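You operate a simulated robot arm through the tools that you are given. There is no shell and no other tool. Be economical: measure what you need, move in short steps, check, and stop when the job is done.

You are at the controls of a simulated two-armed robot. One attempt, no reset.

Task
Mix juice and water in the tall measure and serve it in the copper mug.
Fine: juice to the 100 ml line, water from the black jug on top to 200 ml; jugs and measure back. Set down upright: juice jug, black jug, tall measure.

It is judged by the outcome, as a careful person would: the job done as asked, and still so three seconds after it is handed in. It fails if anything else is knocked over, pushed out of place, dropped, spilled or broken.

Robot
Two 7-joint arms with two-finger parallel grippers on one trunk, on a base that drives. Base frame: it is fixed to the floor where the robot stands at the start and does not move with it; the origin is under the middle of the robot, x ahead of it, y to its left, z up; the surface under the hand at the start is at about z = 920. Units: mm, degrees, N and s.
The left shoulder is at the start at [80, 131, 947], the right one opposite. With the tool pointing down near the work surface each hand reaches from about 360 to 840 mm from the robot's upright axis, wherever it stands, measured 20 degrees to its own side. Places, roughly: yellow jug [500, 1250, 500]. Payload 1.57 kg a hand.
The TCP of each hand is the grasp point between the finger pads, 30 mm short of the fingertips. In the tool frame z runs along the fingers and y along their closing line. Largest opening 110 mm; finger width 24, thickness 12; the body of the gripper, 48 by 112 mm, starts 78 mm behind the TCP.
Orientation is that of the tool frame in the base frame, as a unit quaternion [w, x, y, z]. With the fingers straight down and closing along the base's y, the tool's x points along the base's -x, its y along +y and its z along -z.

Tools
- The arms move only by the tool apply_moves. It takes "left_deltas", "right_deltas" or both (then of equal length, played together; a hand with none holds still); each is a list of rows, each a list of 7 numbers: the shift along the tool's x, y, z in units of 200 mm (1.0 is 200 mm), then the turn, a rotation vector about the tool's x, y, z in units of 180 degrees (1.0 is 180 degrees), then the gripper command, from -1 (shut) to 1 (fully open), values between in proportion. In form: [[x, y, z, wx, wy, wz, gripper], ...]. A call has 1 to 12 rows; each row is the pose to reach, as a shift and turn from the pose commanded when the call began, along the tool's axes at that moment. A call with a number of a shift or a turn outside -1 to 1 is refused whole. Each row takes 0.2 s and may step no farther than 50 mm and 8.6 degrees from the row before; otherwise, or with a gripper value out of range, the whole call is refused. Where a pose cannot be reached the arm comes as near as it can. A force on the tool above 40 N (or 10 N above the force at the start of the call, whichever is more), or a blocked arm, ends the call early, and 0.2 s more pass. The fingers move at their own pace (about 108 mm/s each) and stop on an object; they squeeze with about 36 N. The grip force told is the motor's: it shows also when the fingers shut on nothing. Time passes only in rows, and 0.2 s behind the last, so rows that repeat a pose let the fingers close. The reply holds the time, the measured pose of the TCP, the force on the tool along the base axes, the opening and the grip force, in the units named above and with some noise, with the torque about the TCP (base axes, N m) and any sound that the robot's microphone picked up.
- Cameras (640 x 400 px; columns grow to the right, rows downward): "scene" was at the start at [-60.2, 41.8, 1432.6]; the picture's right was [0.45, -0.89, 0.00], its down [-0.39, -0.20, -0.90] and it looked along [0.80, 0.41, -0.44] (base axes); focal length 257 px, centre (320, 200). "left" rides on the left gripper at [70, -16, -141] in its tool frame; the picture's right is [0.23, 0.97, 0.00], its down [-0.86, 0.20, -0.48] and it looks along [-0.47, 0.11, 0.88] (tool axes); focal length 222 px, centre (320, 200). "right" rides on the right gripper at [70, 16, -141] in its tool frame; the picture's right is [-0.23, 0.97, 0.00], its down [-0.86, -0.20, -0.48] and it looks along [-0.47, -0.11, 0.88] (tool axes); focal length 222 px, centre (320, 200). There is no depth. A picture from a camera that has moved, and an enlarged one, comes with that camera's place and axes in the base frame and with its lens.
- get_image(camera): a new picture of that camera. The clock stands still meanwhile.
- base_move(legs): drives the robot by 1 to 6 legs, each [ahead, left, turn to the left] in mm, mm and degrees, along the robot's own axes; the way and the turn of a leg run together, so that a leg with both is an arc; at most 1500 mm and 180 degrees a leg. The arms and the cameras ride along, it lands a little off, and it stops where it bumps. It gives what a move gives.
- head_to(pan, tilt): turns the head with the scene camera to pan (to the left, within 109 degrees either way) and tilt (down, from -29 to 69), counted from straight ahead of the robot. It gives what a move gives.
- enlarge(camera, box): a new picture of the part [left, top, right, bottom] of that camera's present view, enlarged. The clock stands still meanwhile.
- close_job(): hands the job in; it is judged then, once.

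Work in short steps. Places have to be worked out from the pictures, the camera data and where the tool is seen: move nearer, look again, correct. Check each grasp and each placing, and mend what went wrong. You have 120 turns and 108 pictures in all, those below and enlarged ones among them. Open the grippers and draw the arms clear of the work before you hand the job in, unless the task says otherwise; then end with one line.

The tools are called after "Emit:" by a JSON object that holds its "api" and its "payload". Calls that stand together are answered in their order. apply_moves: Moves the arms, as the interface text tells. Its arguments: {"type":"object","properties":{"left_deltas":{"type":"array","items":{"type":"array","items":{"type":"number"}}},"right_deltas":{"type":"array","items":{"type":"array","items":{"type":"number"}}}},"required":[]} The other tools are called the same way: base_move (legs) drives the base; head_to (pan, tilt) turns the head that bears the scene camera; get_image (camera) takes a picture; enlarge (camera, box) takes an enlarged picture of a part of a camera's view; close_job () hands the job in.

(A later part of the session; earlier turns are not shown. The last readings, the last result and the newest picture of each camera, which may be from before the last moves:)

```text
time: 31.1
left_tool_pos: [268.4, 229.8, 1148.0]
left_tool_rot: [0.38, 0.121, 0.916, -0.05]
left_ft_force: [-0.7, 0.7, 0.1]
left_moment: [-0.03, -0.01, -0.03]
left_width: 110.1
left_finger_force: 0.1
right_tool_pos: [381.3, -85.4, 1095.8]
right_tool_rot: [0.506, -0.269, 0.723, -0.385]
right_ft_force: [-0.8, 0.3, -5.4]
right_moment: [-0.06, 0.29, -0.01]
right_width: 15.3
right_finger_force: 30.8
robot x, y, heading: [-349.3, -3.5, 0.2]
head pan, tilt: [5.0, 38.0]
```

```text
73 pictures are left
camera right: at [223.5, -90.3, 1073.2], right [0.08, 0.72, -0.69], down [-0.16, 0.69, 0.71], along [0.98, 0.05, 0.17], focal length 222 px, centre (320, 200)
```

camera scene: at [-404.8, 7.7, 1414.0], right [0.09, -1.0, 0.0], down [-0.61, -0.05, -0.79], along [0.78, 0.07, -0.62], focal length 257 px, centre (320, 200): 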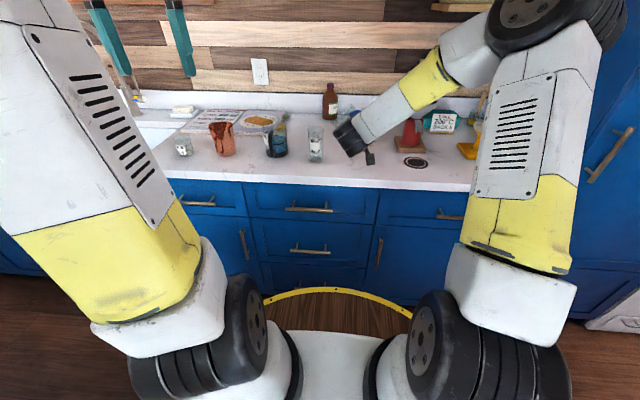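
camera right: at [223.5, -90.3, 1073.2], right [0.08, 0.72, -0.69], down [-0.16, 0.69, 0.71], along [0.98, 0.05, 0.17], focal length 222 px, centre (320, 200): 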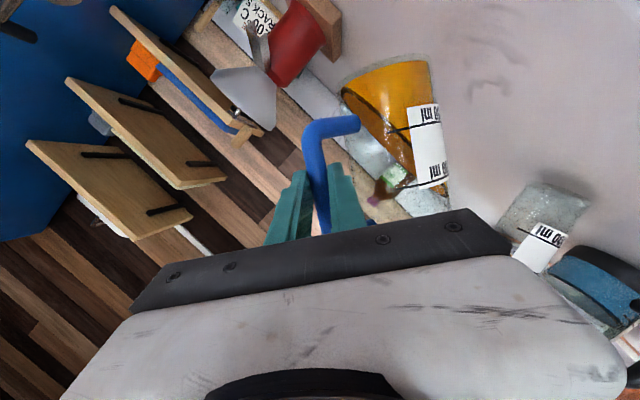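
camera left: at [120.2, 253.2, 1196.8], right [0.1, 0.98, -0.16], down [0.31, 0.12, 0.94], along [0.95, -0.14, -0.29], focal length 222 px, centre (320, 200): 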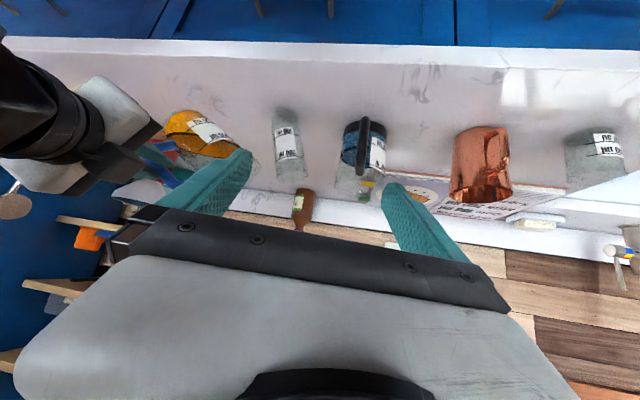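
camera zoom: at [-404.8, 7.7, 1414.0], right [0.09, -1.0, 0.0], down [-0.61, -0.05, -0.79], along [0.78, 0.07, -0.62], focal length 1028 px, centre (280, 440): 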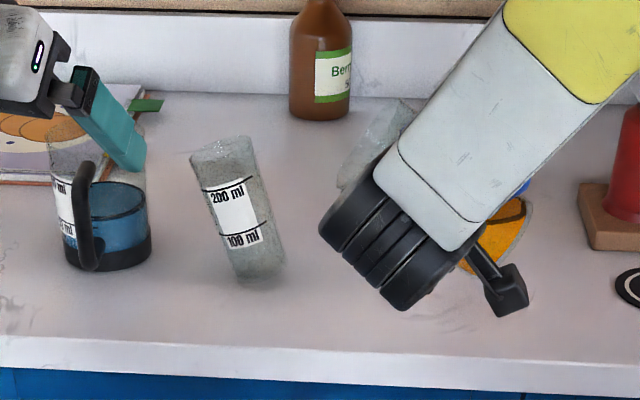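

The measure stands tilted on its own ~15°; I'll right it with the left hand. First I bring the juice jug upright, away from it.

Emit:
{"api": "apply_moves", "payload": {"right_deltas": [[0, 0, 0, -0.0133, 0, 0.0366, -1], [0, 0, 0, -0.0266, 0, 0.0731, -1], [0, 0, 0, -0.0399, 0, 0.1097, -1], [0, 0, 0, -0.0532, 0, 0.1462, -1], [0, 0, 0, -0.0665, 0, 0.1828, -1], [0, 0, 0, -0.0798, 0, 0.2193, -1], [0, 0, 0, -0.0931, 0, 0.2559, -1], [0, 0, 0, -0.1064, 0, 0.2924, -1], [0, 0, 0, -0.1064, 0, 0.2924, -1]]}}

Emit:
{"api": "get_image", "payload": {"camera": "right"}}

Emit:
{"api": "enlarge", "payload": {"camera": "scene", "box": [250, 90, 410, 190]}}

Emit:
{"api": "get_image", "payload": {"camera": "left"}}

```text
time: 33.1
left_tool_pos: [268.5, 229.6, 1146.7]
left_tool_rot: [0.379, 0.121, 0.916, -0.05]
left_ft_force: [-0.1, -0.6, 0.3]
left_moment: [0.01, -0.03, -0.02]
left_width: 109.8
left_finger_force: 0.0
right_tool_pos: [380.3, -86.3, 1094.3]
right_tool_rot: [0.573, 0.001, 0.819, 0.0]
right_ft_force: [0.0, 0.1, -4.6]
right_moment: [-0.27, 0.27, 0.03]
right_width: 15.3
right_finger_force: 31.0
robot x, y, heading: [-344.7, -0.5, -0.2]
head pan, tilt: [5.0, 38.0]
```

```text
72 pictures are left
camera right: at [223.6, -69.2, 1079.0], right [0.08, 0.97, 0.22], down [-0.16, -0.2, 0.97], along [0.98, -0.11, 0.14], focal length 222 px, centre (320, 200)
```

right: 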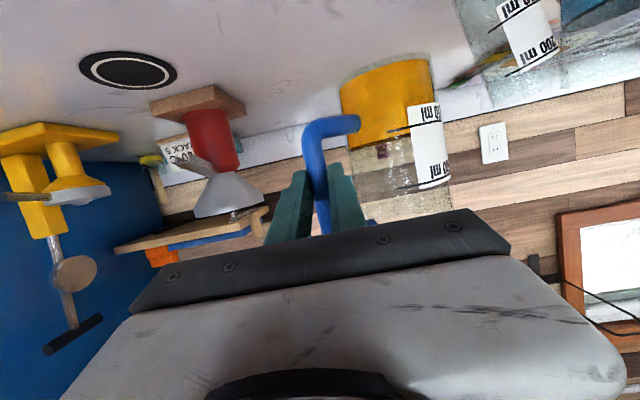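

```text
4.00 times, centred on (330, 140) of scene
camera zoom: at [-404.8, 7.7, 1414.0], right [0.09, -1.0, 0.0], down [-0.61, -0.05, -0.79], along [0.78, 0.07, -0.62], focal length 1028 px, centre (280, 440)
```

zoom: 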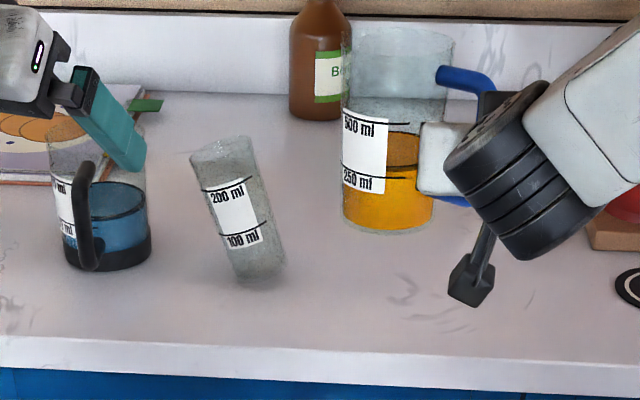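

```text
70 pictures are left
camera left: at [120.2, 253.1, 1196.8], right [0.1, 0.98, -0.16], down [0.31, 0.12, 0.94], along [0.95, -0.14, -0.29], focal length 222 px, centre (320, 200)
```

left: 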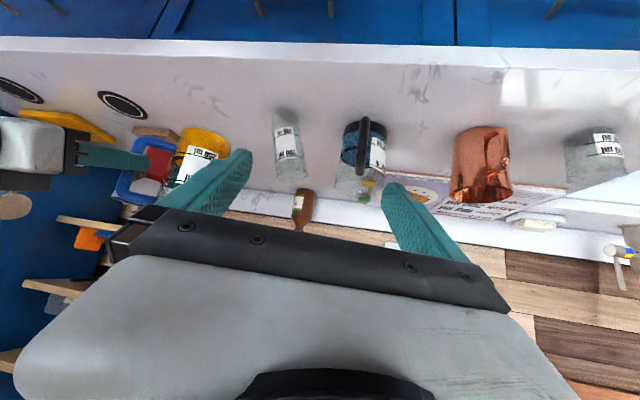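

Jug swung ~45° about its bar. Plan: set it down at its home centre with the handle turned about 25°, then regrip in line with the handle. First yaw the hand −25° and move above home.

Emit:
{"api": "apply_moves", "payload": {"right_deltas": [[0.0275, -0.027, 0.071, 0.0327, 0, 0.0119, -1], [0.055, -0.054, 0.1415, 0.0653, 0, 0.0238, -1], [0.0825, -0.081, 0.212, 0.098, 0, 0.0356, -1], [0.11, -0.108, 0.283, 0.1306, 0, 0.0475, -1], [0.11, -0.108, 0.283, 0.1306, 0, 0.0475, -1]]}}

Emit:
{"api": "enlarge", "payload": {"camera": "scene", "box": [290, 90, 450, 190]}}

Emit:
{"api": "get_image", "payload": {"camera": "right"}}

```text
time: 34.3
left_tool_pos: [267.9, 229.9, 1147.4]
left_tool_rot: [0.379, 0.122, 0.916, -0.051]
left_ft_force: [0.1, 0.6, -0.7]
left_moment: [0.0, 0.0, 0.01]
left_width: 109.8
left_finger_force: 0.1
right_tool_pos: [425.6, -107.5, 1056.3]
right_tool_rot: [0.559, 0.178, 0.8, -0.125]
right_ft_force: [-0.6, 0.9, -5.1]
right_moment: [-0.14, 0.4, 0.03]
right_width: 15.0
right_finger_force: 31.4
robot x, y, heading: [-346.8, 1.9, 0.0]
head pan, tilt: [5.0, 38.0]
```

```text
4.00 times, centred on (370, 140) of scene
camera zoom: at [-404.8, 7.7, 1414.0], right [0.09, -1.0, 0.0], down [-0.61, -0.05, -0.79], along [0.78, 0.07, -0.62], focal length 1028 px, centre (120, 440)
```

zoom: 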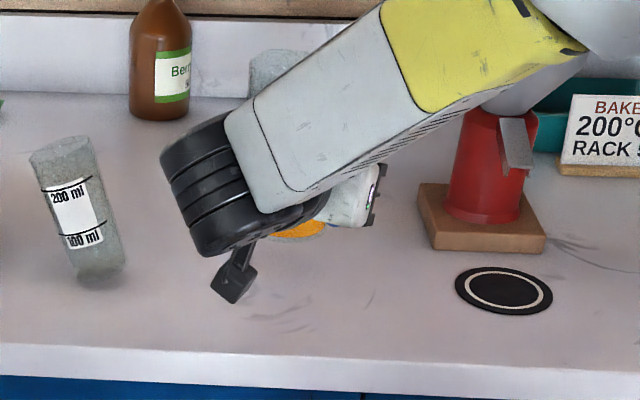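

```text
68 pictures are left
camera right: at [290.5, -25.9, 1039.6], right [0.49, 0.85, 0.21], down [-0.23, -0.11, 0.97], along [0.84, -0.52, 0.14], focal length 222 px, centre (320, 200)
```

right: 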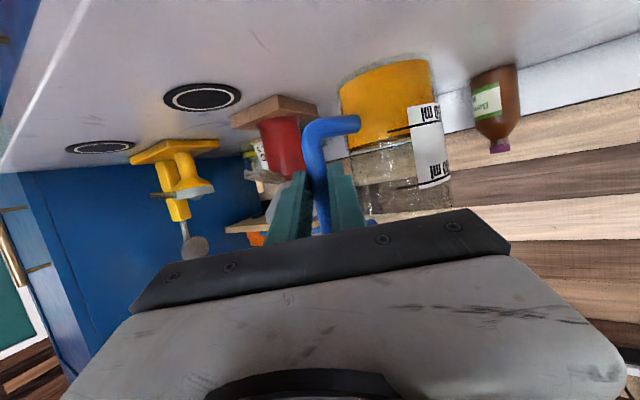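

Lowering the jug to the counter (last steps small).

Emit:
{"api": "apply_moves", "payload": {"right_deltas": [[0.06, 0, 0.0218, 0, 0, 0, -1], [0.12, 0, 0.0437, 0, 0, 0, -1], [0.18, 0, 0.0655, 0, 0, 0, -1], [0.21, 0, 0.0764, 0, 0, 0, -1], [0.222, 0, 0.0808, 0, 0, 0, -1], [0.231, 0, 0.0841, 0, 0, 0, -1], [0.24, 0, 0.0873, 0, 0, 0, -1], [0.245, 0, 0.0892, 0, 0, 0, -1], [0.245, 0, 0.0892, 0, 0, 0, -1]]}}

Emit:
{"api": "get_image", "payload": {"camera": "left"}}

```text
time: 36.3
left_tool_pos: [267.2, 230.8, 1147.1]
left_tool_rot: [0.379, 0.122, 0.916, -0.051]
left_ft_force: [-0.1, 0.3, -0.6]
left_moment: [-0.01, -0.01, -0.02]
left_width: 109.9
left_finger_force: 0.0
right_tool_pos: [424.7, -106.9, 1004.9]
right_tool_rot: [0.56, 0.179, 0.799, -0.125]
right_ft_force: [-8.1, 0.0, 14.8]
right_moment: [-0.2, -0.98, -0.11]
right_width: 15.4
right_finger_force: 31.8
robot x, y, heading: [-346.9, -0.6, -0.2]
head pan, tilt: [5.0, 38.0]
```

```text
67 pictures are left
camera left: at [119.2, 253.2, 1197.2], right [0.1, 0.98, -0.16], down [0.31, 0.12, 0.94], along [0.95, -0.14, -0.29], focal length 222 px, centre (320, 200)
```

left: 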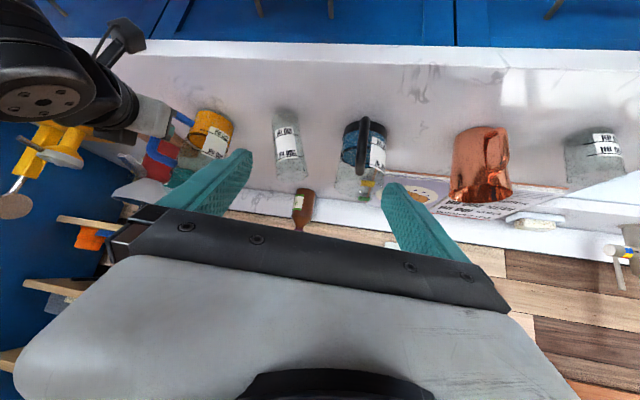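

Contact is firm. I relieve 2.5 mm, open only slightly (the jug body is beside one finger), and back out along the finger axis.

Emit:
{"api": "apply_moves", "payload": {"right_deltas": [[-0.0118, 0, -0.0043, 0, 0, 0, -1], [-0.0118, 0, -0.0043, 0, 0, 0, -0.42], [-0.0118, 0, -0.0043, 0, 0, 0, -0.42], [-0.0118, 0, -0.0043, 0, 0, 0, -0.42]]}}

Emit:
{"api": "apply_moves", "payload": {"right_deltas": [[0, 0, -0.1, 0, 0, 0, -0.42], [0, 0, -0.25, 0, 0, 0, -0.42], [0, 0, -0.45, 0, 0, 0, -0.42], [0, 0, -0.65, 0, 0, 0, 1], [0, 0, -0.65, 0, 0, 0, 1]]}}

Emit:
{"api": "get_image", "payload": {"camera": "right"}}

Emit:
{"api": "enlarge", "payload": {"camera": "scene", "box": [250, 90, 442, 210]}}

```text
time: 37.3
left_tool_pos: [267.7, 228.9, 1147.8]
left_tool_rot: [0.379, 0.122, 0.916, -0.051]
left_ft_force: [-0.3, -0.6, -0.6]
left_moment: [-0.01, -0.04, -0.01]
left_width: 109.9
left_finger_force: 0.1
right_tool_pos: [424.0, -106.3, 1006.7]
right_tool_rot: [0.559, 0.178, 0.8, -0.125]
right_ft_force: [0.0, 0.5, 0.4]
right_moment: [-0.01, 0.03, -0.02]
right_width: 31.7
right_finger_force: 0.1
robot x, y, heading: [-348.2, 1.5, -0.1]
head pan, tilt: [5.0, 38.0]
```

```text
time: 38.5
left_tool_pos: [267.4, 230.7, 1147.4]
left_tool_rot: [0.379, 0.121, 0.916, -0.05]
left_ft_force: [0.7, 0.0, -0.8]
left_moment: [0.01, 0.01, 0.02]
left_width: 109.6
left_finger_force: 0.0
right_tool_pos: [315.5, -56.2, 1048.3]
right_tool_rot: [0.56, 0.179, 0.799, -0.125]
right_ft_force: [-0.1, 0.7, 0.1]
right_moment: [-0.03, 0.02, 0.0]
right_width: 110.1
right_finger_force: 0.1
robot x, y, heading: [-348.2, 4.2, 0.0]
head pan, tilt: [5.0, 38.0]
```

```text
66 pictures are left
camera right: at [180.8, 25.5, 1032.9], right [0.48, 0.85, 0.21], down [-0.23, -0.11, 0.97], along [0.85, -0.52, 0.14], focal length 222 px, centre (320, 200)
```

right: 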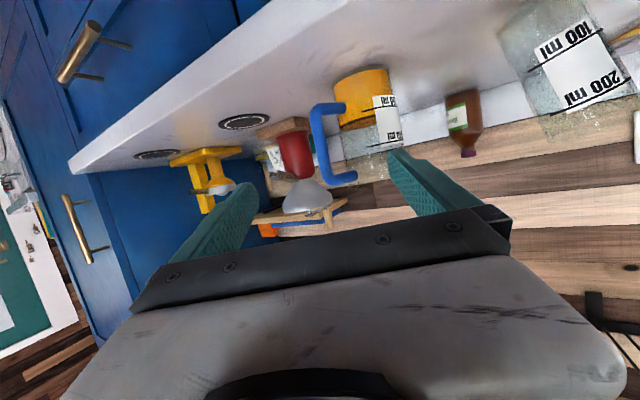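

```text
3.33 times, centred on (346, 150) of scene
camera zoom: at [-405.0, 7.7, 1413.9], right [0.09, -1.0, 0.0], down [-0.61, -0.05, -0.79], along [0.79, 0.07, -0.62], focal length 856 px, centre (233, 367)
```

zoom: 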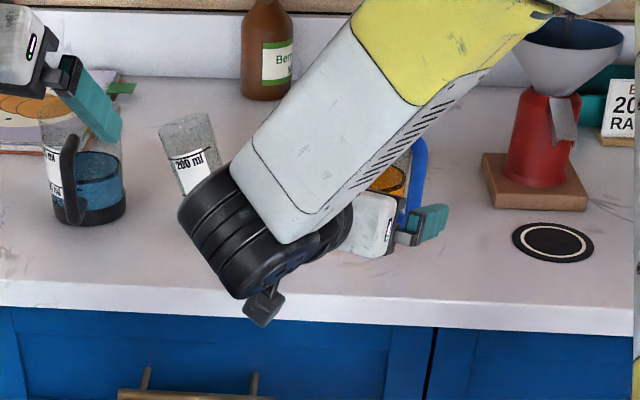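

Jug stands upright at home. Retract the right hand to the right, turning it to yaw +25°, and yaw the left hand back to straight.

Emit:
{"api": "apply_moves", "payload": {"right_deltas": [[-0.061, -0.069, 0, -0.0373, 0, -0.0136, 1], [-0.121, -0.139, 0, -0.0746, 0, -0.0271, 1], [-0.182, -0.208, 0, -0.1119, 0, -0.0407, 1], [-0.243, -0.277, 0, -0.1491, 0, -0.0543, 1], [-0.304, -0.346, 0, -0.1864, 0, -0.0679, 1], [-0.364, -0.416, 0, -0.2237, 0, -0.0814, 1], [-0.425, -0.485, 0, -0.261, 0, -0.095, 1]], "left_deltas": [[0, 0, 0, -0.0084, 0, -0.0084, 1], [0, 0, 0, -0.0168, 0, -0.0168, 1], [0, 0, 0, -0.0252, 0, -0.0252, 1], [0, 0, 0, -0.0337, 0, -0.0337, 1], [0, 0, 0, -0.0421, 0, -0.0421, 1], [0, 0, 0, -0.0505, 0, -0.0505, 1], [0, 0, 0, -0.0589, 0, -0.0589, 1]]}}

```text
time: 40.1
left_tool_pos: [268.5, 231.3, 1147.4]
left_tool_rot: [0.383, -0.001, 0.924, 0.001]
left_ft_force: [-0.6, 0.5, 0.4]
left_moment: [-0.03, 0.0, 0.02]
left_width: 110.1
left_finger_force: 0.1
right_tool_pos: [298.8, -153.2, 1132.3]
right_tool_rot: [0.56, -0.179, 0.799, 0.124]
right_ft_force: [-0.9, -0.6, 0.4]
right_moment: [0.0, 0.02, -0.02]
right_width: 109.9
right_finger_force: 0.1
right hand out of reach, approached as far as the arm can: row 5
robot x, y, heading: [-353.5, -1.2, 0.1]
head pan, tilt: [5.0, 38.0]
```

Now bring the left hand to a pre-grasp at (340,120,1010), pitch 20°.

Emit:
{"api": "apply_moves", "payload": {"left_deltas": [[0.039, -0.093, 0.123, 0, -0.0232, 0, 1], [0.077, -0.185, 0.246, 0, -0.0463, 0, 1], [0.116, -0.278, 0.369, 0, -0.0695, 0, 1], [0.155, -0.37, 0.491, 0, -0.0927, 0, 1], [0.193, -0.463, 0.614, 0, -0.1158, 0, 1], [0.232, -0.555, 0.737, 0, -0.139, 0, 1], [0.232, -0.555, 0.737, 0, -0.139, 0, 1]]}}

Emit:
{"api": "get_image", "payload": {"camera": "left"}}

Emit:
{"api": "enlarge", "payload": {"camera": "scene", "box": [230, 80, 422, 200]}}

```text
time: 41.7
left_tool_pos: [340.2, 117.8, 1009.7]
left_tool_rot: [0.574, 0.001, 0.819, -0.001]
left_ft_force: [-0.1, 0.5, -0.4]
left_moment: [0.02, -0.02, 0.01]
left_width: 110.2
left_finger_force: 0.2
right_tool_pos: [299.2, -155.7, 1131.6]
right_tool_rot: [0.56, -0.176, 0.8, 0.124]
right_ft_force: [0.1, -0.9, -0.2]
right_moment: [0.01, -0.02, 0.02]
right_width: 109.9
right_finger_force: 0.2
robot x, y, heading: [-349.5, 3.0, -0.1]
head pan, tilt: [5.0, 38.0]
```

```text
64 pictures are left
camera left: at [183.3, 102.6, 991.7], right [-0.08, 0.97, -0.21], down [-0.16, 0.2, 0.97], along [0.98, 0.11, 0.14], focal length 222 px, centre (320, 200)
```

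left: 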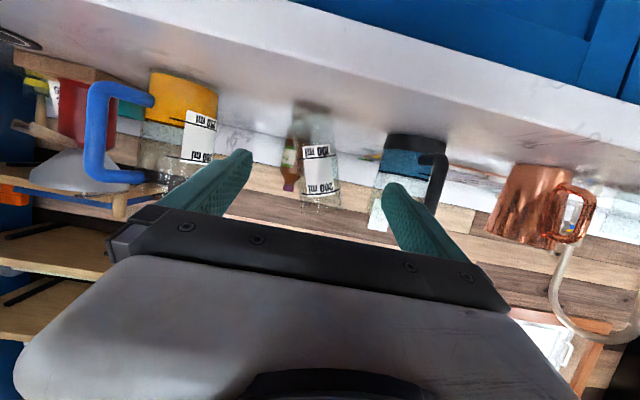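

```text
3.33 times, centred on (326, 140) of scene
camera zoom: at [-405.1, 7.6, 1413.9], right [0.09, -1.0, 0.0], down [-0.61, -0.05, -0.79], along [0.79, 0.07, -0.62], focal length 856 px, centre (300, 400)
```

zoom: 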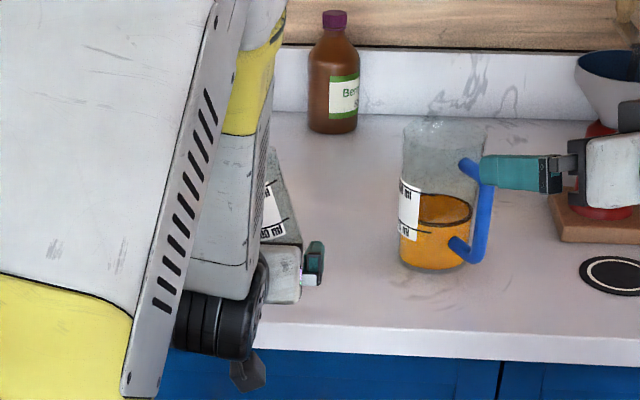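

The tilted measure's middle is at about (481,120,975). Roll 15° to match its lean and advance around it.

Emit:
{"api": "apply_moves", "payload": {"left_deltas": [[0, 0.005, 0, 0.0142, 0, -0.0392, 1], [-0.02, 0.01, 0.1, 0.0285, 0, -0.0783, 1], [-0.04, 0.01, 0.3, 0.0285, 0, -0.0783, 1], [-0.068, 0.01, 0.5, 0.0285, 0, -0.0783, 1], [-0.095, 0.01, 0.7, 0.0285, 0, -0.0783, 1], [-0.095, 0.01, 0.7, 0.0285, 0, -0.0783, 1]]}}

Emit:
{"api": "get_image", "payload": {"camera": "left"}}

```text
time: 43.1
left_tool_pos: [477.6, 119.2, 978.0]
left_tool_rot: [0.568, -0.074, 0.812, -0.108]
left_ft_force: [0.1, 0.0, -1.0]
left_moment: [0.01, 0.0, 0.0]
left_width: 109.9
left_finger_force: 0.0
right_tool_pos: [299.2, -155.5, 1131.4]
right_tool_rot: [0.56, -0.176, 0.8, 0.124]
right_ft_force: [-0.1, -0.2, 0.0]
right_moment: [0.0, -0.05, 0.0]
right_width: 109.9
right_finger_force: 0.0
robot x, y, heading: [-351.4, -0.9, -0.1]
head pan, tilt: [5.0, 38.0]
```

```text
62 pictures are left
camera left: at [320.9, 99.6, 965.5], right [-0.08, 0.89, -0.46], down [-0.16, 0.44, 0.88], along [0.98, 0.14, 0.1], focal length 222 px, centre (320, 200)
```

left: 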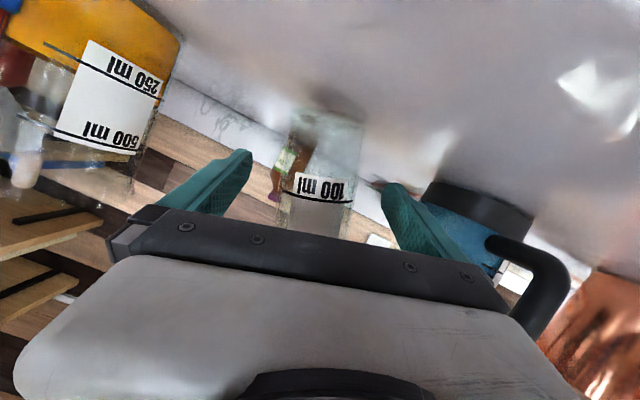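

Measure centred between the fingers. Close and lift it slightly.

Emit:
{"api": "apply_moves", "payload": {"left_deltas": [[0, 0, 0, 0, 0, 0, -1], [0, 0, 0, 0, 0, 0, -1], [0, 0, 0, 0, 0, 0, -1], [0, 0, 0, 0, 0, 0, -1]]}}

Emit:
{"api": "get_image", "payload": {"camera": "left"}}

```text
time: 44.1
left_tool_pos: [477.8, 119.3, 979.1]
left_tool_rot: [0.568, -0.074, 0.812, -0.108]
left_ft_force: [0.4, -0.7, -0.1]
left_moment: [0.01, -0.02, 0.0]
left_width: 55.4
left_finger_force: 36.1
right_tool_pos: [299.5, -156.4, 1132.6]
right_tool_rot: [0.56, -0.177, 0.8, 0.124]
right_ft_force: [0.6, -0.3, 0.2]
right_moment: [-0.03, 0.02, -0.01]
right_width: 110.1
right_finger_force: 0.0
robot x, y, heading: [-349.0, -0.9, -0.3]
head pan, tilt: [5.0, 38.0]
```

```text
61 pictures are left
camera left: at [320.7, 99.5, 965.6], right [-0.08, 0.89, -0.46], down [-0.16, 0.44, 0.88], along [0.98, 0.14, 0.1], focal length 222 px, centre (320, 200)
```

left: 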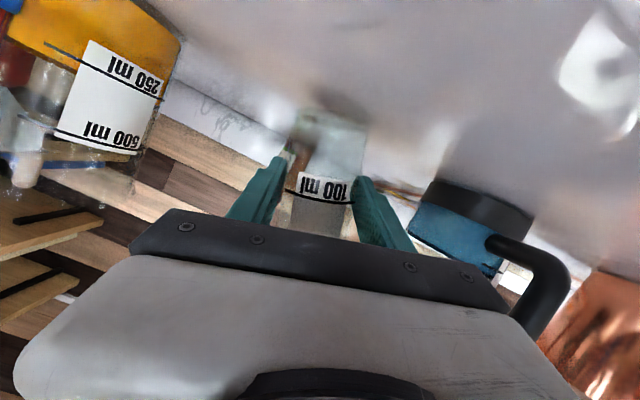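

Gripped (55 mm wide). Lift 15 mm, straighten, then shift back to its home y.

Emit:
{"api": "apply_moves", "payload": {"left_deltas": [[-0.034, -0.01, -0.0125, 0, 0, 0, -1], [-0.068, -0.0195, -0.025, 0, 0, 0, -1], [-0.062, -0.06, -0.015, -0.0142, 0, 0.0392, -1], [-0.051, -0.106, -0.003, -0.0285, 0, 0.0783, -1], [-0.051, -0.106, -0.003, -0.0285, 0, 0.0783, -1]]}}

Emit:
{"api": "get_image", "payload": {"camera": "left"}}

Emit:
{"api": "get_image", "payload": {"camera": "right"}}

```text
time: 45.3
left_tool_pos: [480.8, 101.9, 993.2]
left_tool_rot: [0.574, 0.001, 0.819, 0.0]
left_ft_force: [-0.9, 0.3, -0.1]
left_moment: [-0.01, 0.02, 0.0]
left_width: 55.2
left_finger_force: 36.1
right_tool_pos: [299.8, -155.3, 1130.8]
right_tool_rot: [0.561, -0.175, 0.799, 0.123]
right_ft_force: [-0.4, 0.1, -0.5]
right_moment: [-0.02, -0.01, 0.02]
right_width: 109.8
right_finger_force: 0.1
robot x, y, heading: [-349.9, -0.7, -0.1]
head pan, tilt: [5.0, 38.0]
```

```text
60 pictures are left
camera left: at [322.8, 86.0, 976.2], right [-0.08, 0.97, -0.21], down [-0.16, 0.2, 0.97], along [0.98, 0.11, 0.14], focal length 222 px, centre (320, 200)
```

left: 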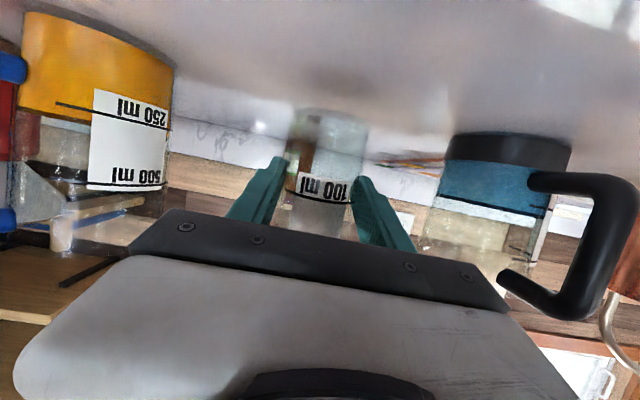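

```text
59 pictures are left
camera right: at [150.7, -207.1, 1115.4], right [-0.34, 0.92, 0.21], down [-0.06, -0.25, 0.97], along [0.94, 0.32, 0.14], focal length 222 px, centre (320, 200)
```

right: 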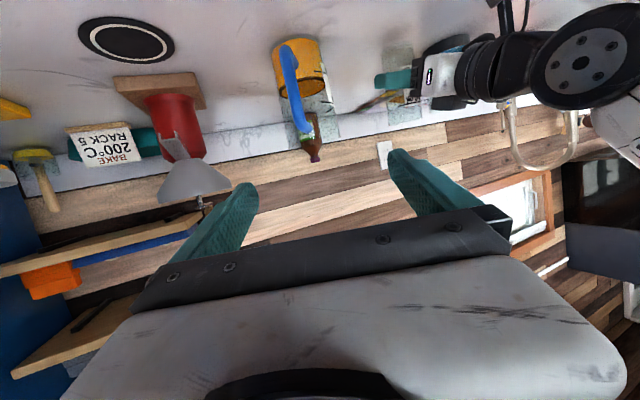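

Straight again. Lower the measure to the counter at its home and feel for contact.

Emit:
{"api": "apply_moves", "payload": {"left_deltas": [[0.047, 0, 0.017, 0, 0, 0, -1], [0.08, 0, 0.029, 0, 0, 0, -1], [0.0893, 0, 0.0325, 0, 0, 0, -1], [0.0987, 0, 0.0359, 0, 0, 0, -1], [0.108, 0, 0.0393, 0, 0, 0, -1], [0.1128, 0, 0.041, 0, 0, 0, -1]]}}

Emit:
{"api": "get_image", "payload": {"camera": "right"}}

```text
time: 46.7
left_tool_pos: [481.2, 101.6, 974.2]
left_tool_rot: [0.577, 0.0, 0.817, 0.0]
left_ft_force: [-3.0, -1.1, 22.0]
left_moment: [0.1, -0.44, 0.01]
left_width: 55.3
left_finger_force: 36.0
right_tool_pos: [297.1, -155.2, 1131.7]
right_tool_rot: [0.56, -0.176, 0.8, 0.123]
right_ft_force: [-0.5, -0.1, 0.1]
right_moment: [0.05, 0.0, -0.01]
right_width: 110.2
right_finger_force: 0.1
robot x, y, heading: [-349.2, 3.2, -0.0]
head pan, tilt: [5.0, 38.0]
```

```text
58 pictures are left
camera right: at [149.8, -207.2, 1115.8], right [-0.34, 0.92, 0.21], down [-0.06, -0.25, 0.97], along [0.94, 0.32, 0.14], focal length 222 px, centre (320, 200)
```

right: 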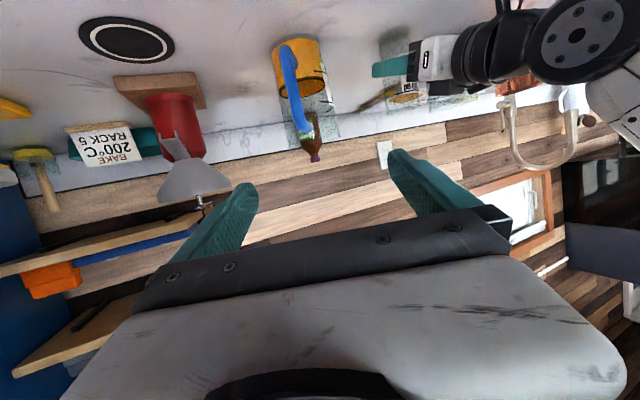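

Firm contact. Relieve 1.5 mm, open, back out and check.

Emit:
{"api": "apply_moves", "payload": {"left_deltas": [[-0.007, 0, -0.0026, 0, 0, 0, -1], [-0.007, 0, -0.0026, 0, 0, 0, -0.5], [-0.007, 0, -0.0026, 0, 0, 0, 0], [-0.007, 0, -0.0026, 0, 0, 0, 1], [-0.007, 0, -0.0026, 0, 0, 0, 1]]}}

Emit:
{"api": "apply_moves", "payload": {"left_deltas": [[0, 0, -0.2, 0, 0, 0, 1], [0, 0, -0.4, 0, 0, 0, 1], [-0.05, 0.05, -0.6, 0, 0, 0, 1], [-0.2, 0.2, -0.75, 0, 0, 0, 1], [-0.35, 0.4, -0.8, 0, 0, 0, 1]]}}

Emit:
{"api": "get_image", "payload": {"camera": "left"}}

Emit:
{"api": "enlarge", "payload": {"camera": "scene", "box": [230, 80, 422, 200]}}

```text
time: 47.9
left_tool_pos: [479.8, 102.6, 971.8]
left_tool_rot: [0.574, 0.0, 0.819, 0.0]
left_ft_force: [-0.3, 0.7, -0.3]
left_moment: [-0.01, -0.03, -0.01]
left_width: 110.1
left_finger_force: 0.2
right_tool_pos: [298.1, -155.1, 1132.0]
right_tool_rot: [0.56, -0.177, 0.8, 0.124]
right_ft_force: [-0.2, -0.3, 0.4]
right_moment: [-0.03, -0.01, -0.02]
right_width: 109.9
right_finger_force: 0.1
robot x, y, heading: [-349.1, 0.8, -0.1]
head pan, tilt: [5.0, 38.0]
```

```text
refused: row 4 steps farther than a row can; nothing moved
```

```text
57 pictures are left
camera left: at [323.3, 86.4, 953.4], right [-0.08, 0.97, -0.21], down [-0.16, 0.2, 0.97], along [0.98, 0.11, 0.14], focal length 222 px, centre (320, 200)
```

left: 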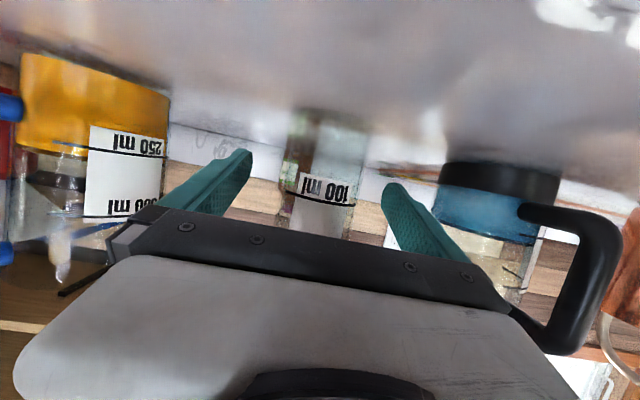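

```text
3.33 times, centred on (326, 140) of scene
camera zoom: at [-405.0, 7.6, 1414.0], right [0.09, -1.0, 0.0], down [-0.61, -0.05, -0.79], along [0.79, 0.07, -0.62], focal length 856 px, centre (300, 400)
```

zoom: 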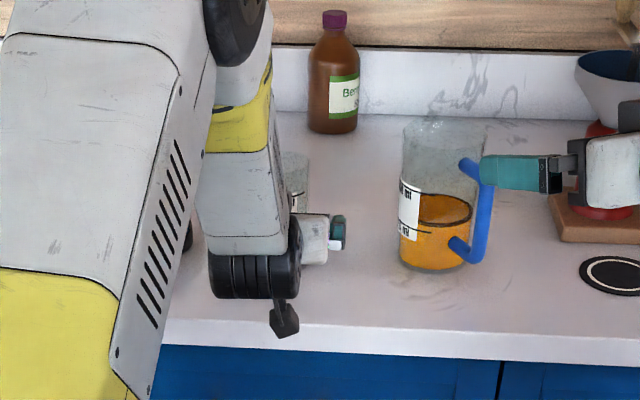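

Measure standing. Back out straight in smaller steps, then return to the viewing pose.

Emit:
{"api": "apply_moves", "payload": {"left_deltas": [[0, 0, -0.18, 0, 0, 0, 1], [0, 0, -0.37, 0, 0, 0, 1], [0, 0, -0.56, 0, 0, 0, 1], [0, 0, -0.75, 0, 0, 0, 1]]}}

Emit:
{"api": "apply_moves", "payload": {"left_deltas": [[-0.073, 0.115, -0.101, 0, 0.0232, 0, 1], [-0.146, 0.23, -0.202, 0, 0.0463, 0, 1], [-0.22, 0.345, -0.304, 0, 0.0695, 0, 1], [-0.293, 0.46, -0.405, 0, 0.0927, 0, 1], [-0.366, 0.575, -0.506, 0, 0.1158, 0, 1], [-0.439, 0.69, -0.607, 0, 0.139, 0, 1]]}}

Emit:
{"api": "apply_moves", "payload": {"left_deltas": [[0, 0, 0, 0.0294, 0, 0.0294, 1], [0, 0, 0, 0.0589, 0, 0.0589, 1], [0, 0, 0, 0.0589, 0, 0.0589, 1]]}}

Emit:
{"api": "get_image", "payload": {"camera": "left"}}

Emit:
{"api": "enlarge", "payload": {"camera": "scene", "box": [230, 80, 422, 200]}}

```text
time: 48.9
left_tool_pos: [335.7, 102.2, 1023.2]
left_tool_rot: [0.574, 0.002, 0.819, -0.001]
left_ft_force: [0.3, 0.4, -0.2]
left_moment: [0.0, -0.02, 0.02]
left_width: 110.1
left_finger_force: 0.0
right_tool_pos: [298.8, -154.4, 1131.9]
right_tool_rot: [0.56, -0.177, 0.8, 0.124]
right_ft_force: [0.3, 0.2, -0.7]
right_moment: [0.02, -0.02, 0.04]
right_width: 109.7
right_finger_force: 0.0
robot x, y, heading: [-348.9, -2.1, 0.0]
head pan, tilt: [5.0, 38.0]
```

```text
time: 50.3
left_tool_pos: [255.3, 239.3, 1147.3]
left_tool_rot: [0.382, 0.001, 0.924, 0.0]
left_ft_force: [-0.4, 0.1, -0.1]
left_moment: [0.0, 0.02, 0.01]
left_width: 110.1
left_finger_force: 0.1
right_tool_pos: [299.4, -155.3, 1130.9]
right_tool_rot: [0.56, -0.177, 0.8, 0.124]
right_ft_force: [-0.6, 0.5, 0.6]
right_moment: [-0.01, -0.01, -0.01]
right_width: 110.1
right_finger_force: 0.1
robot x, y, heading: [-344.2, -1.6, -0.1]
head pan, tilt: [5.0, 38.0]
```

```text
time: 51.1
left_tool_pos: [255.8, 240.4, 1147.0]
left_tool_rot: [0.379, 0.121, 0.916, -0.05]
left_ft_force: [0.0, -0.7, 0.1]
left_moment: [0.0, -0.01, 0.01]
left_width: 109.8
left_finger_force: 0.1
right_tool_pos: [299.1, -156.0, 1131.4]
right_tool_rot: [0.56, -0.176, 0.8, 0.123]
right_ft_force: [0.0, -0.1, 0.4]
right_moment: [0.03, 0.01, 0.0]
right_width: 109.8
right_finger_force: 0.0
robot x, y, heading: [-348.1, 3.2, -0.0]
head pan, tilt: [5.0, 38.0]
```

```text
55 pictures are left
camera left: at [107.7, 263.9, 1196.6], right [0.1, 0.98, -0.16], down [0.31, 0.12, 0.94], along [0.95, -0.14, -0.29], focal length 222 px, centre (320, 200)
```

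left: 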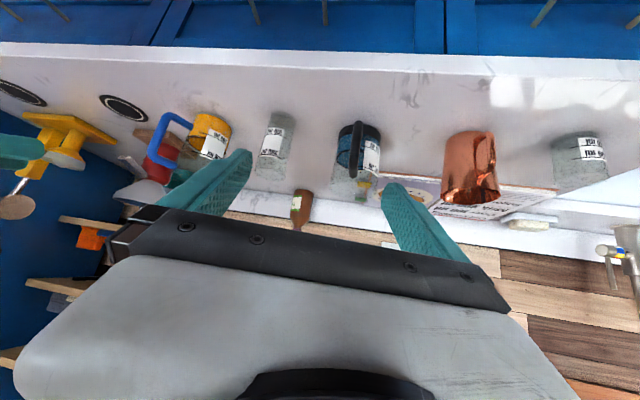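

```text
3.33 times, centred on (326, 140) of scene
camera zoom: at [-405.1, 7.7, 1413.9], right [0.09, -1.0, 0.0], down [-0.61, -0.05, -0.79], along [0.79, 0.07, -0.62], focal length 856 px, centre (300, 400)
```

zoom: 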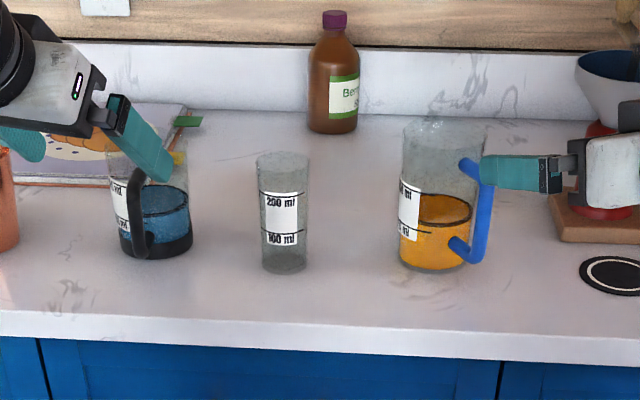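

The measure is upright and back home. Now approach the juice jug again with the right hand at yaw +25°, in line with its handle.

Emit:
{"api": "apply_moves", "payload": {"right_deltas": [[0.124, -0.018, 0.117, 0, 0, 0, 1], [0.248, -0.036, 0.234, 0, 0, 0, 1], [0.371, -0.053, 0.351, 0, 0, 0, 1], [0.495, -0.071, 0.468, 0, 0, 0, 1], [0.495, -0.071, 0.468, 0, 0, 0, 1]]}}

Emit:
{"api": "get_image", "payload": {"camera": "right"}}

```text
time: 52.3
left_tool_pos: [255.3, 240.6, 1146.4]
left_tool_rot: [0.379, 0.121, 0.916, -0.05]
left_ft_force: [-1.0, 0.9, 0.6]
left_moment: [0.06, -0.02, 0.02]
left_width: 109.9
left_finger_force: 0.0
right_tool_pos: [353.9, -145.3, 1005.3]
right_tool_rot: [0.56, -0.176, 0.8, 0.123]
right_ft_force: [0.3, 0.1, 0.0]
right_moment: [0.06, 0.01, -0.02]
right_width: 109.8
right_finger_force: 0.1
robot x, y, heading: [-351.7, -2.2, -0.1]
head pan, tilt: [5.0, 38.0]
```

```text
53 pictures are left
camera right: at [205.5, -197.1, 988.8], right [-0.34, 0.92, 0.21], down [-0.06, -0.25, 0.97], along [0.94, 0.32, 0.14], focal length 222 px, centre (320, 200)
```

right: 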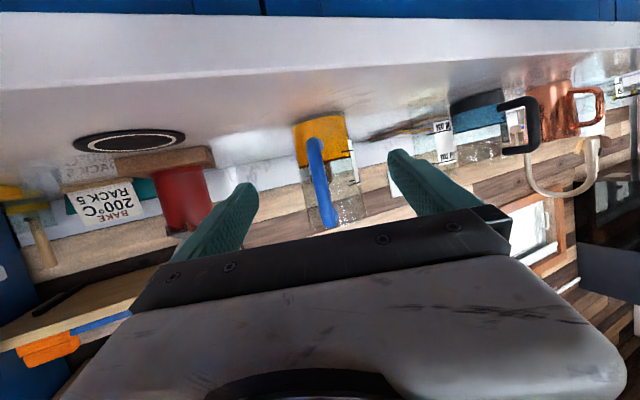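

Well aligned. Advance 84 mm, close, and lift 30 mm.

Emit:
{"api": "apply_moves", "payload": {"right_deltas": [[-0.048, -0.003, 0.132, 0, 0, 0, 1], [-0.096, -0.005, 0.263, 0, 0, 0, 1], [-0.1436, -0.007, 0.395, 0, 0, 0, 1], [-0.1436, -0.007, 0.395, 0, 0, 0, 1], [-0.1436, -0.007, 0.395, 0, 0, 0, -1], [-0.1436, -0.007, 0.395, 0, 0, 0, -1], [-0.1436, -0.007, 0.395, 0, 0, 0, -1], [-0.1436, -0.007, 0.395, 0, 0, 0, -1], [-0.1436, -0.007, 0.395, 0, 0, 0, -1]]}}

Emit:
{"api": "apply_moves", "payload": {"right_deltas": [[-0.07, 0, -0.026, 0, 0, 0, -1], [-0.141, 0, -0.051, 0, 0, 0, -1], [-0.141, 0, -0.051, 0, 0, 0, -1]]}}

Emit:
{"api": "get_image", "payload": {"camera": "right"}}

```text
time: 54.3
left_tool_pos: [256.1, 240.3, 1146.8]
left_tool_rot: [0.379, 0.121, 0.916, -0.051]
left_ft_force: [-0.1, 0.7, 0.4]
left_moment: [0.01, 0.0, 0.03]
left_width: 110.0
left_finger_force: 0.1
right_tool_pos: [429.5, -111.4, 1004.4]
right_tool_rot: [0.56, -0.176, 0.8, 0.123]
right_ft_force: [0.5, -0.8, -0.9]
right_moment: [-0.01, -0.05, -0.02]
right_width: 15.3
right_finger_force: 31.1
robot x, y, heading: [-351.5, 1.2, -0.0]
head pan, tilt: [5.0, 38.0]
```

```text
time: 55.1
left_tool_pos: [255.6, 240.4, 1146.6]
left_tool_rot: [0.379, 0.121, 0.916, -0.05]
left_ft_force: [-0.5, -0.9, -0.4]
left_moment: [0.03, 0.01, 0.03]
left_width: 109.9
left_finger_force: 0.1
right_tool_pos: [429.6, -113.4, 1035.6]
right_tool_rot: [0.56, -0.176, 0.8, 0.124]
right_ft_force: [-0.1, -0.4, -5.5]
right_moment: [-0.2, 0.38, 0.06]
right_width: 15.0
right_finger_force: 30.4
robot x, y, heading: [-351.0, 0.3, -0.1]
head pan, tilt: [5.0, 38.0]
```

```text
52 pictures are left
camera right: at [281.5, -163.4, 1019.2], right [-0.34, 0.92, 0.21], down [-0.06, -0.25, 0.97], along [0.94, 0.32, 0.14], focal length 222 px, centre (320, 200)
```

right: 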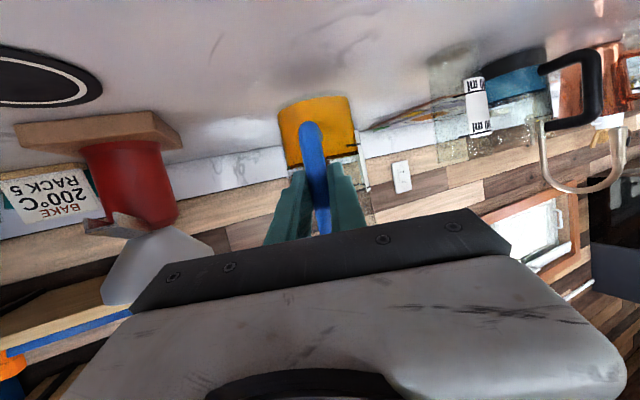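

Jug held in line. Raise it and begin tipping forward (30°), keeping it well away from the measure.

Emit:
{"api": "apply_moves", "payload": {"right_deltas": [[-0.098, 0.075, -0.096, 0, 0.0278, 0, -1], [-0.196, 0.15, -0.192, 0, 0.0556, 0, -1], [-0.294, 0.226, -0.289, 0, 0.0834, 0, -1], [-0.392, 0.301, -0.385, 0, 0.1111, 0, -1], [-0.49, 0.376, -0.481, 0, 0.1389, 0, -1], [-0.588, 0.451, -0.577, 0, 0.1667, 0, -1], [-0.588, 0.451, -0.577, 0, 0.1667, 0, -1]]}}

Emit:
{"api": "get_image", "payload": {"camera": "left"}}

Emit:
{"api": "get_image", "payload": {"camera": "right"}}

```text
time: 56.7
left_tool_pos: [255.7, 240.8, 1146.6]
left_tool_rot: [0.379, 0.122, 0.916, -0.051]
left_ft_force: [0.7, 0.6, -1.4]
left_moment: [-0.02, 0.0, 0.05]
left_width: 109.9
left_finger_force: 0.1
right_tool_pos: [330.2, -58.4, 1186.0]
right_tool_rot: [0.334, -0.202, 0.918, 0.074]
right_ft_force: [-0.4, 0.2, -4.9]
right_moment: [-0.18, 0.31, 0.0]
right_width: 15.0
right_finger_force: 30.6
robot x, y, heading: [-350.3, 1.9, 0.1]
head pan, tilt: [5.0, 38.0]
```

```text
51 pictures are left
camera left: at [107.8, 263.9, 1196.3], right [0.1, 0.98, -0.16], down [0.31, 0.12, 0.94], along [0.95, -0.14, -0.29], focal length 222 px, centre (320, 200)
```

left: 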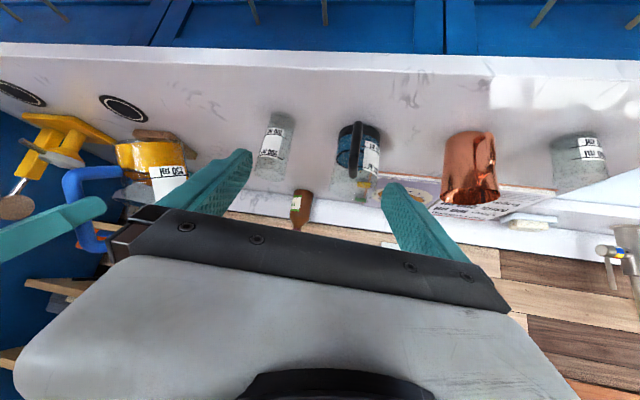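

```text
50 pictures are left
camera right: at [193.1, -105.1, 1250.0], right [-0.25, 0.96, 0.15], down [0.4, -0.03, 0.92], along [0.88, 0.29, -0.37], focal length 222 px, centre (320, 200)
```

right: 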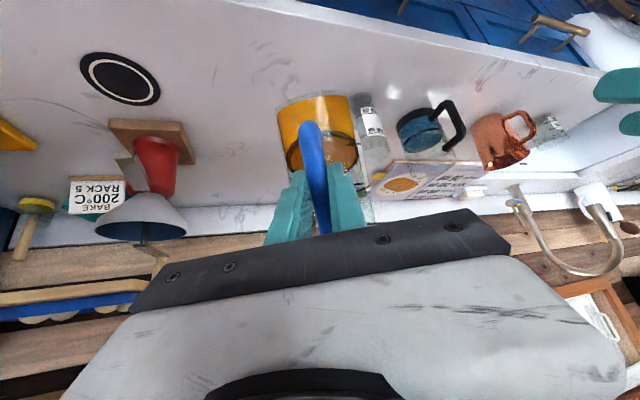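

No slip in the grip. Bring the lip over the near half of the measure while tipping to 60° (still below spill angle by estimate ~66°).

Emit:
{"api": "apply_moves", "payload": {"right_deltas": [[-0.035, 0.068, 0.04, 0, 0.0278, 0, -1], [-0.07, 0.135, 0.08, 0, 0.0556, 0, -1], [-0.105, 0.203, 0.121, 0, 0.0834, 0, -1], [-0.14, 0.27, 0.161, 0, 0.1111, 0, -1], [-0.175, 0.338, 0.201, 0, 0.1389, 0, -1], [-0.21, 0.405, 0.241, 0, 0.1556, 0, -1], [-0.21, 0.405, 0.241, 0, 0.1556, 0, -1]]}}

Emit:
{"api": "get_image", "payload": {"camera": "left"}}

Emit:
{"api": "enlarge", "payload": {"camera": "scene", "box": [250, 90, 410, 190]}}

```text
time: 58.3
left_tool_pos: [255.7, 239.6, 1147.0]
left_tool_rot: [0.38, 0.12, 0.916, -0.049]
left_ft_force: [0.0, 0.0, -1.2]
left_moment: [-0.04, -0.02, -0.02]
left_width: 110.3
left_finger_force: 0.1
right_tool_pos: [355.2, 42.0, 1174.4]
right_tool_rot: [0.101, -0.215, 0.971, 0.023]
right_ft_force: [0.5, 0.1, -4.9]
right_moment: [-0.08, 0.1, 0.01]
right_width: 15.2
right_finger_force: 31.2
robot x, y, heading: [-346.8, 2.0, 0.1]
head pan, tilt: [5.0, 38.0]
```

```text
49 pictures are left
camera left: at [107.8, 264.0, 1196.3], right [0.1, 0.98, -0.16], down [0.31, 0.12, 0.94], along [0.95, -0.14, -0.29], focal length 222 px, centre (320, 200)
```

left: 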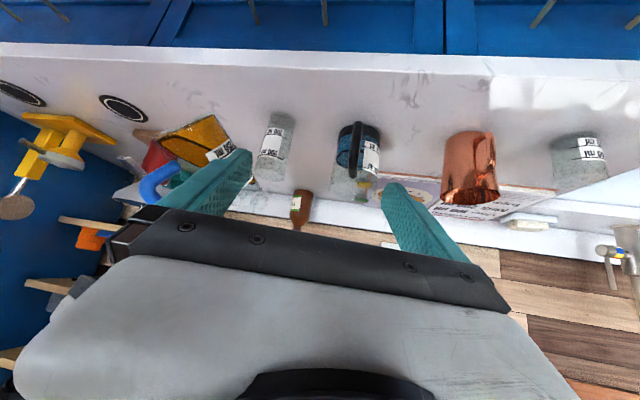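

```text
4.00 times, centred on (330, 140) of scene
camera zoom: at [-404.8, 7.8, 1414.0], right [0.09, -1.0, 0.0], down [-0.61, -0.05, -0.79], along [0.78, 0.07, -0.62], focal length 1028 px, centre (280, 440)
```

zoom: 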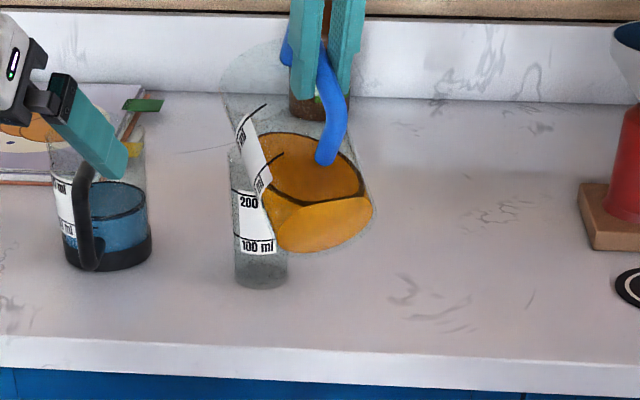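

The scene view is now unobstructed. Check lip vs measure from the left camera, enlarged.

Emit:
{"api": "enlarge", "payload": {"camera": "left", "box": [150, 90, 326, 200]}}

```text
3.64 times, centred on (238, 145) of left
camera zoom: at [107.8, 264.0, 1196.3], right [0.1, 0.98, -0.16], down [0.31, 0.12, 0.94], along [0.95, -0.14, -0.29], focal length 808 px, centre (618, 400)
```

zoom: 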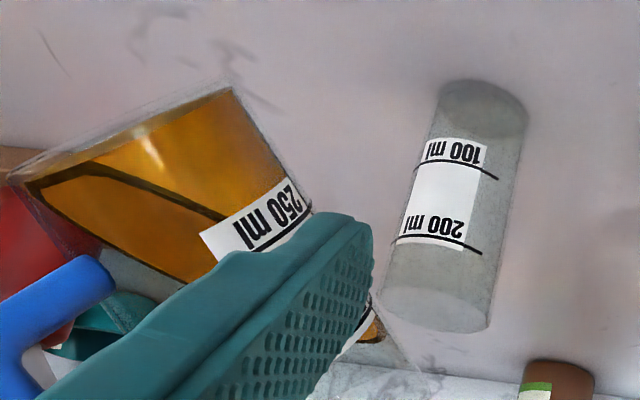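

Lip is about where wanted. Tip on to 63° while rotating about the lip.

Emit:
{"api": "apply_moves", "payload": {"right_deltas": [[-0.024, 0, -0.005, 0, 0.0139, 0, -1], [-0.047, 0, -0.011, 0, 0.0278, 0, -1], [-0.047, 0, -0.011, 0, 0.0278, 0, -1]]}}

Emit:
{"api": "enlarge", "payload": {"camera": "scene", "box": [270, 90, 366, 150]}}

```text
time: 59.1
left_tool_pos: [255.9, 240.3, 1145.5]
left_tool_rot: [0.379, 0.121, 0.916, -0.05]
left_ft_force: [0.7, -1.1, 0.2]
left_moment: [0.01, -0.04, 0.0]
left_width: 110.1
left_finger_force: 0.0
right_tool_pos: [362.6, 46.6, 1179.9]
right_tool_rot: [0.059, -0.215, 0.975, 0.013]
right_ft_force: [-0.3, 0.2, -4.8]
right_moment: [-0.03, 0.08, 0.0]
right_width: 15.3
right_finger_force: 31.4
robot x, y, heading: [-347.4, 1.0, -0.3]
head pan, tilt: [5.0, 38.0]
```

```text
6.67 times, centred on (318, 120) of scene
camera zoom: at [-404.8, 7.8, 1414.0], right [0.09, -1.0, 0.0], down [-0.61, -0.05, -0.79], along [0.78, 0.07, -0.62], focal length 1713 px, centre (333, 733)
```

zoom: 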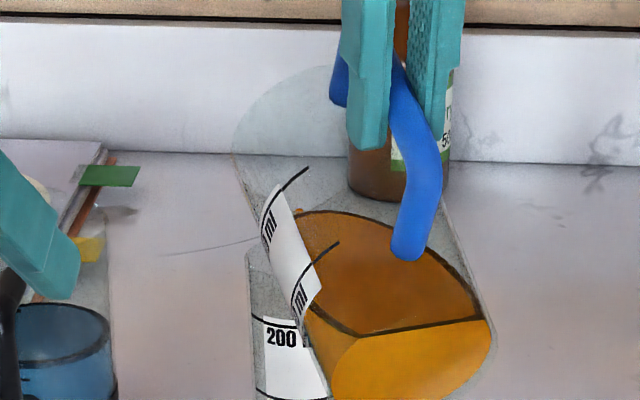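

Juice front still short of the rim. Tip to 68°.

Emit:
{"api": "apply_moves", "payload": {"right_deltas": [[-0.025, 0, -0.01, 0, 0.0139, 0, -1], [-0.05, 0, -0.019, 0, 0.0278, 0, -1], [-0.05, 0, -0.019, 0, 0.0278, 0, -1]]}}

Emit:
{"api": "enlarge", "payload": {"camera": "scene", "box": [262, 90, 374, 160]}}

```text
time: 59.9
left_tool_pos: [256.5, 240.7, 1147.6]
left_tool_rot: [0.379, 0.121, 0.916, -0.05]
left_ft_force: [0.1, 0.5, -0.5]
left_moment: [-0.02, -0.06, 0.03]
left_width: 110.0
left_finger_force: 0.1
right_tool_pos: [370.4, 50.5, 1184.0]
right_tool_rot: [0.016, -0.216, 0.976, 0.004]
right_ft_force: [-0.1, 0.7, -4.4]
right_moment: [-0.01, 0.05, -0.01]
right_width: 15.1
right_finger_force: 31.4
robot x, y, heading: [-347.1, 3.3, -0.1]
head pan, tilt: [5.0, 38.0]
```

```text
5.71 times, centred on (318, 125) of scene
camera zoom: at [-404.9, 7.8, 1414.0], right [0.09, -1.0, 0.0], down [-0.61, -0.05, -0.79], along [0.78, 0.07, -0.62], focal length 1468 px, centre (331, 629)
```

zoom: 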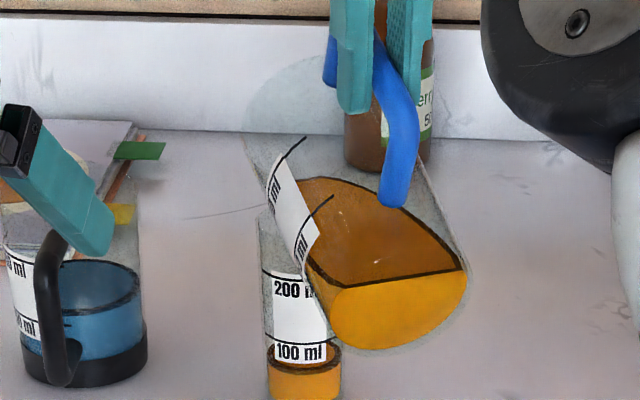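

Juice is in the measure already. Zoom in to read the level.

Emit:
{"api": "enlarge", "payload": {"camera": "scene", "box": [292, 130, 340, 172]}}

Emit:
{"api": "enlarge", "payload": {"camera": "left", "box": [240, 100, 310, 190]}}

```text
9.52 times, centred on (316, 151) of scene
camera zoom: at [-404.9, 7.8, 1414.0], right [0.09, -1.0, 0.0], down [-0.61, -0.05, -0.79], along [0.78, 0.07, -0.62], focal length 2447 px, centre (358, 667)
```

zoom: 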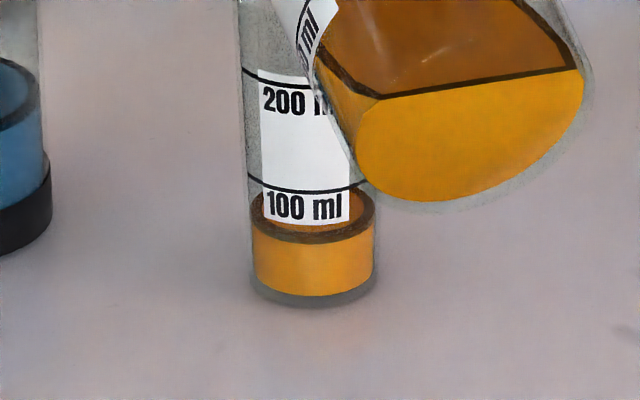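

```text
4.44 times, centred on (275, 145) of left
camera zoom: at [107.8, 263.9, 1196.3], right [0.1, 0.98, -0.16], down [0.31, 0.12, 0.94], along [0.95, -0.14, -0.29], focal length 987 px, centre (520, 444)
```

zoom: 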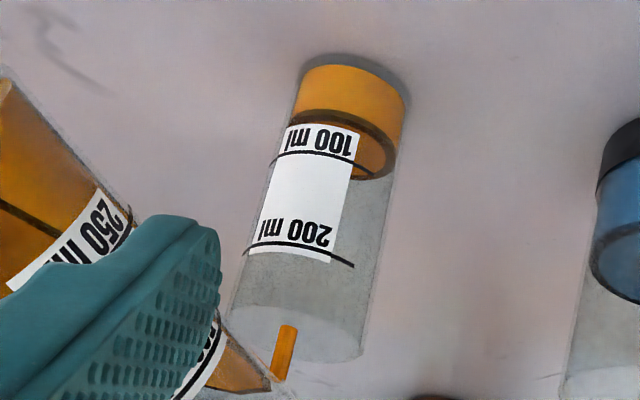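

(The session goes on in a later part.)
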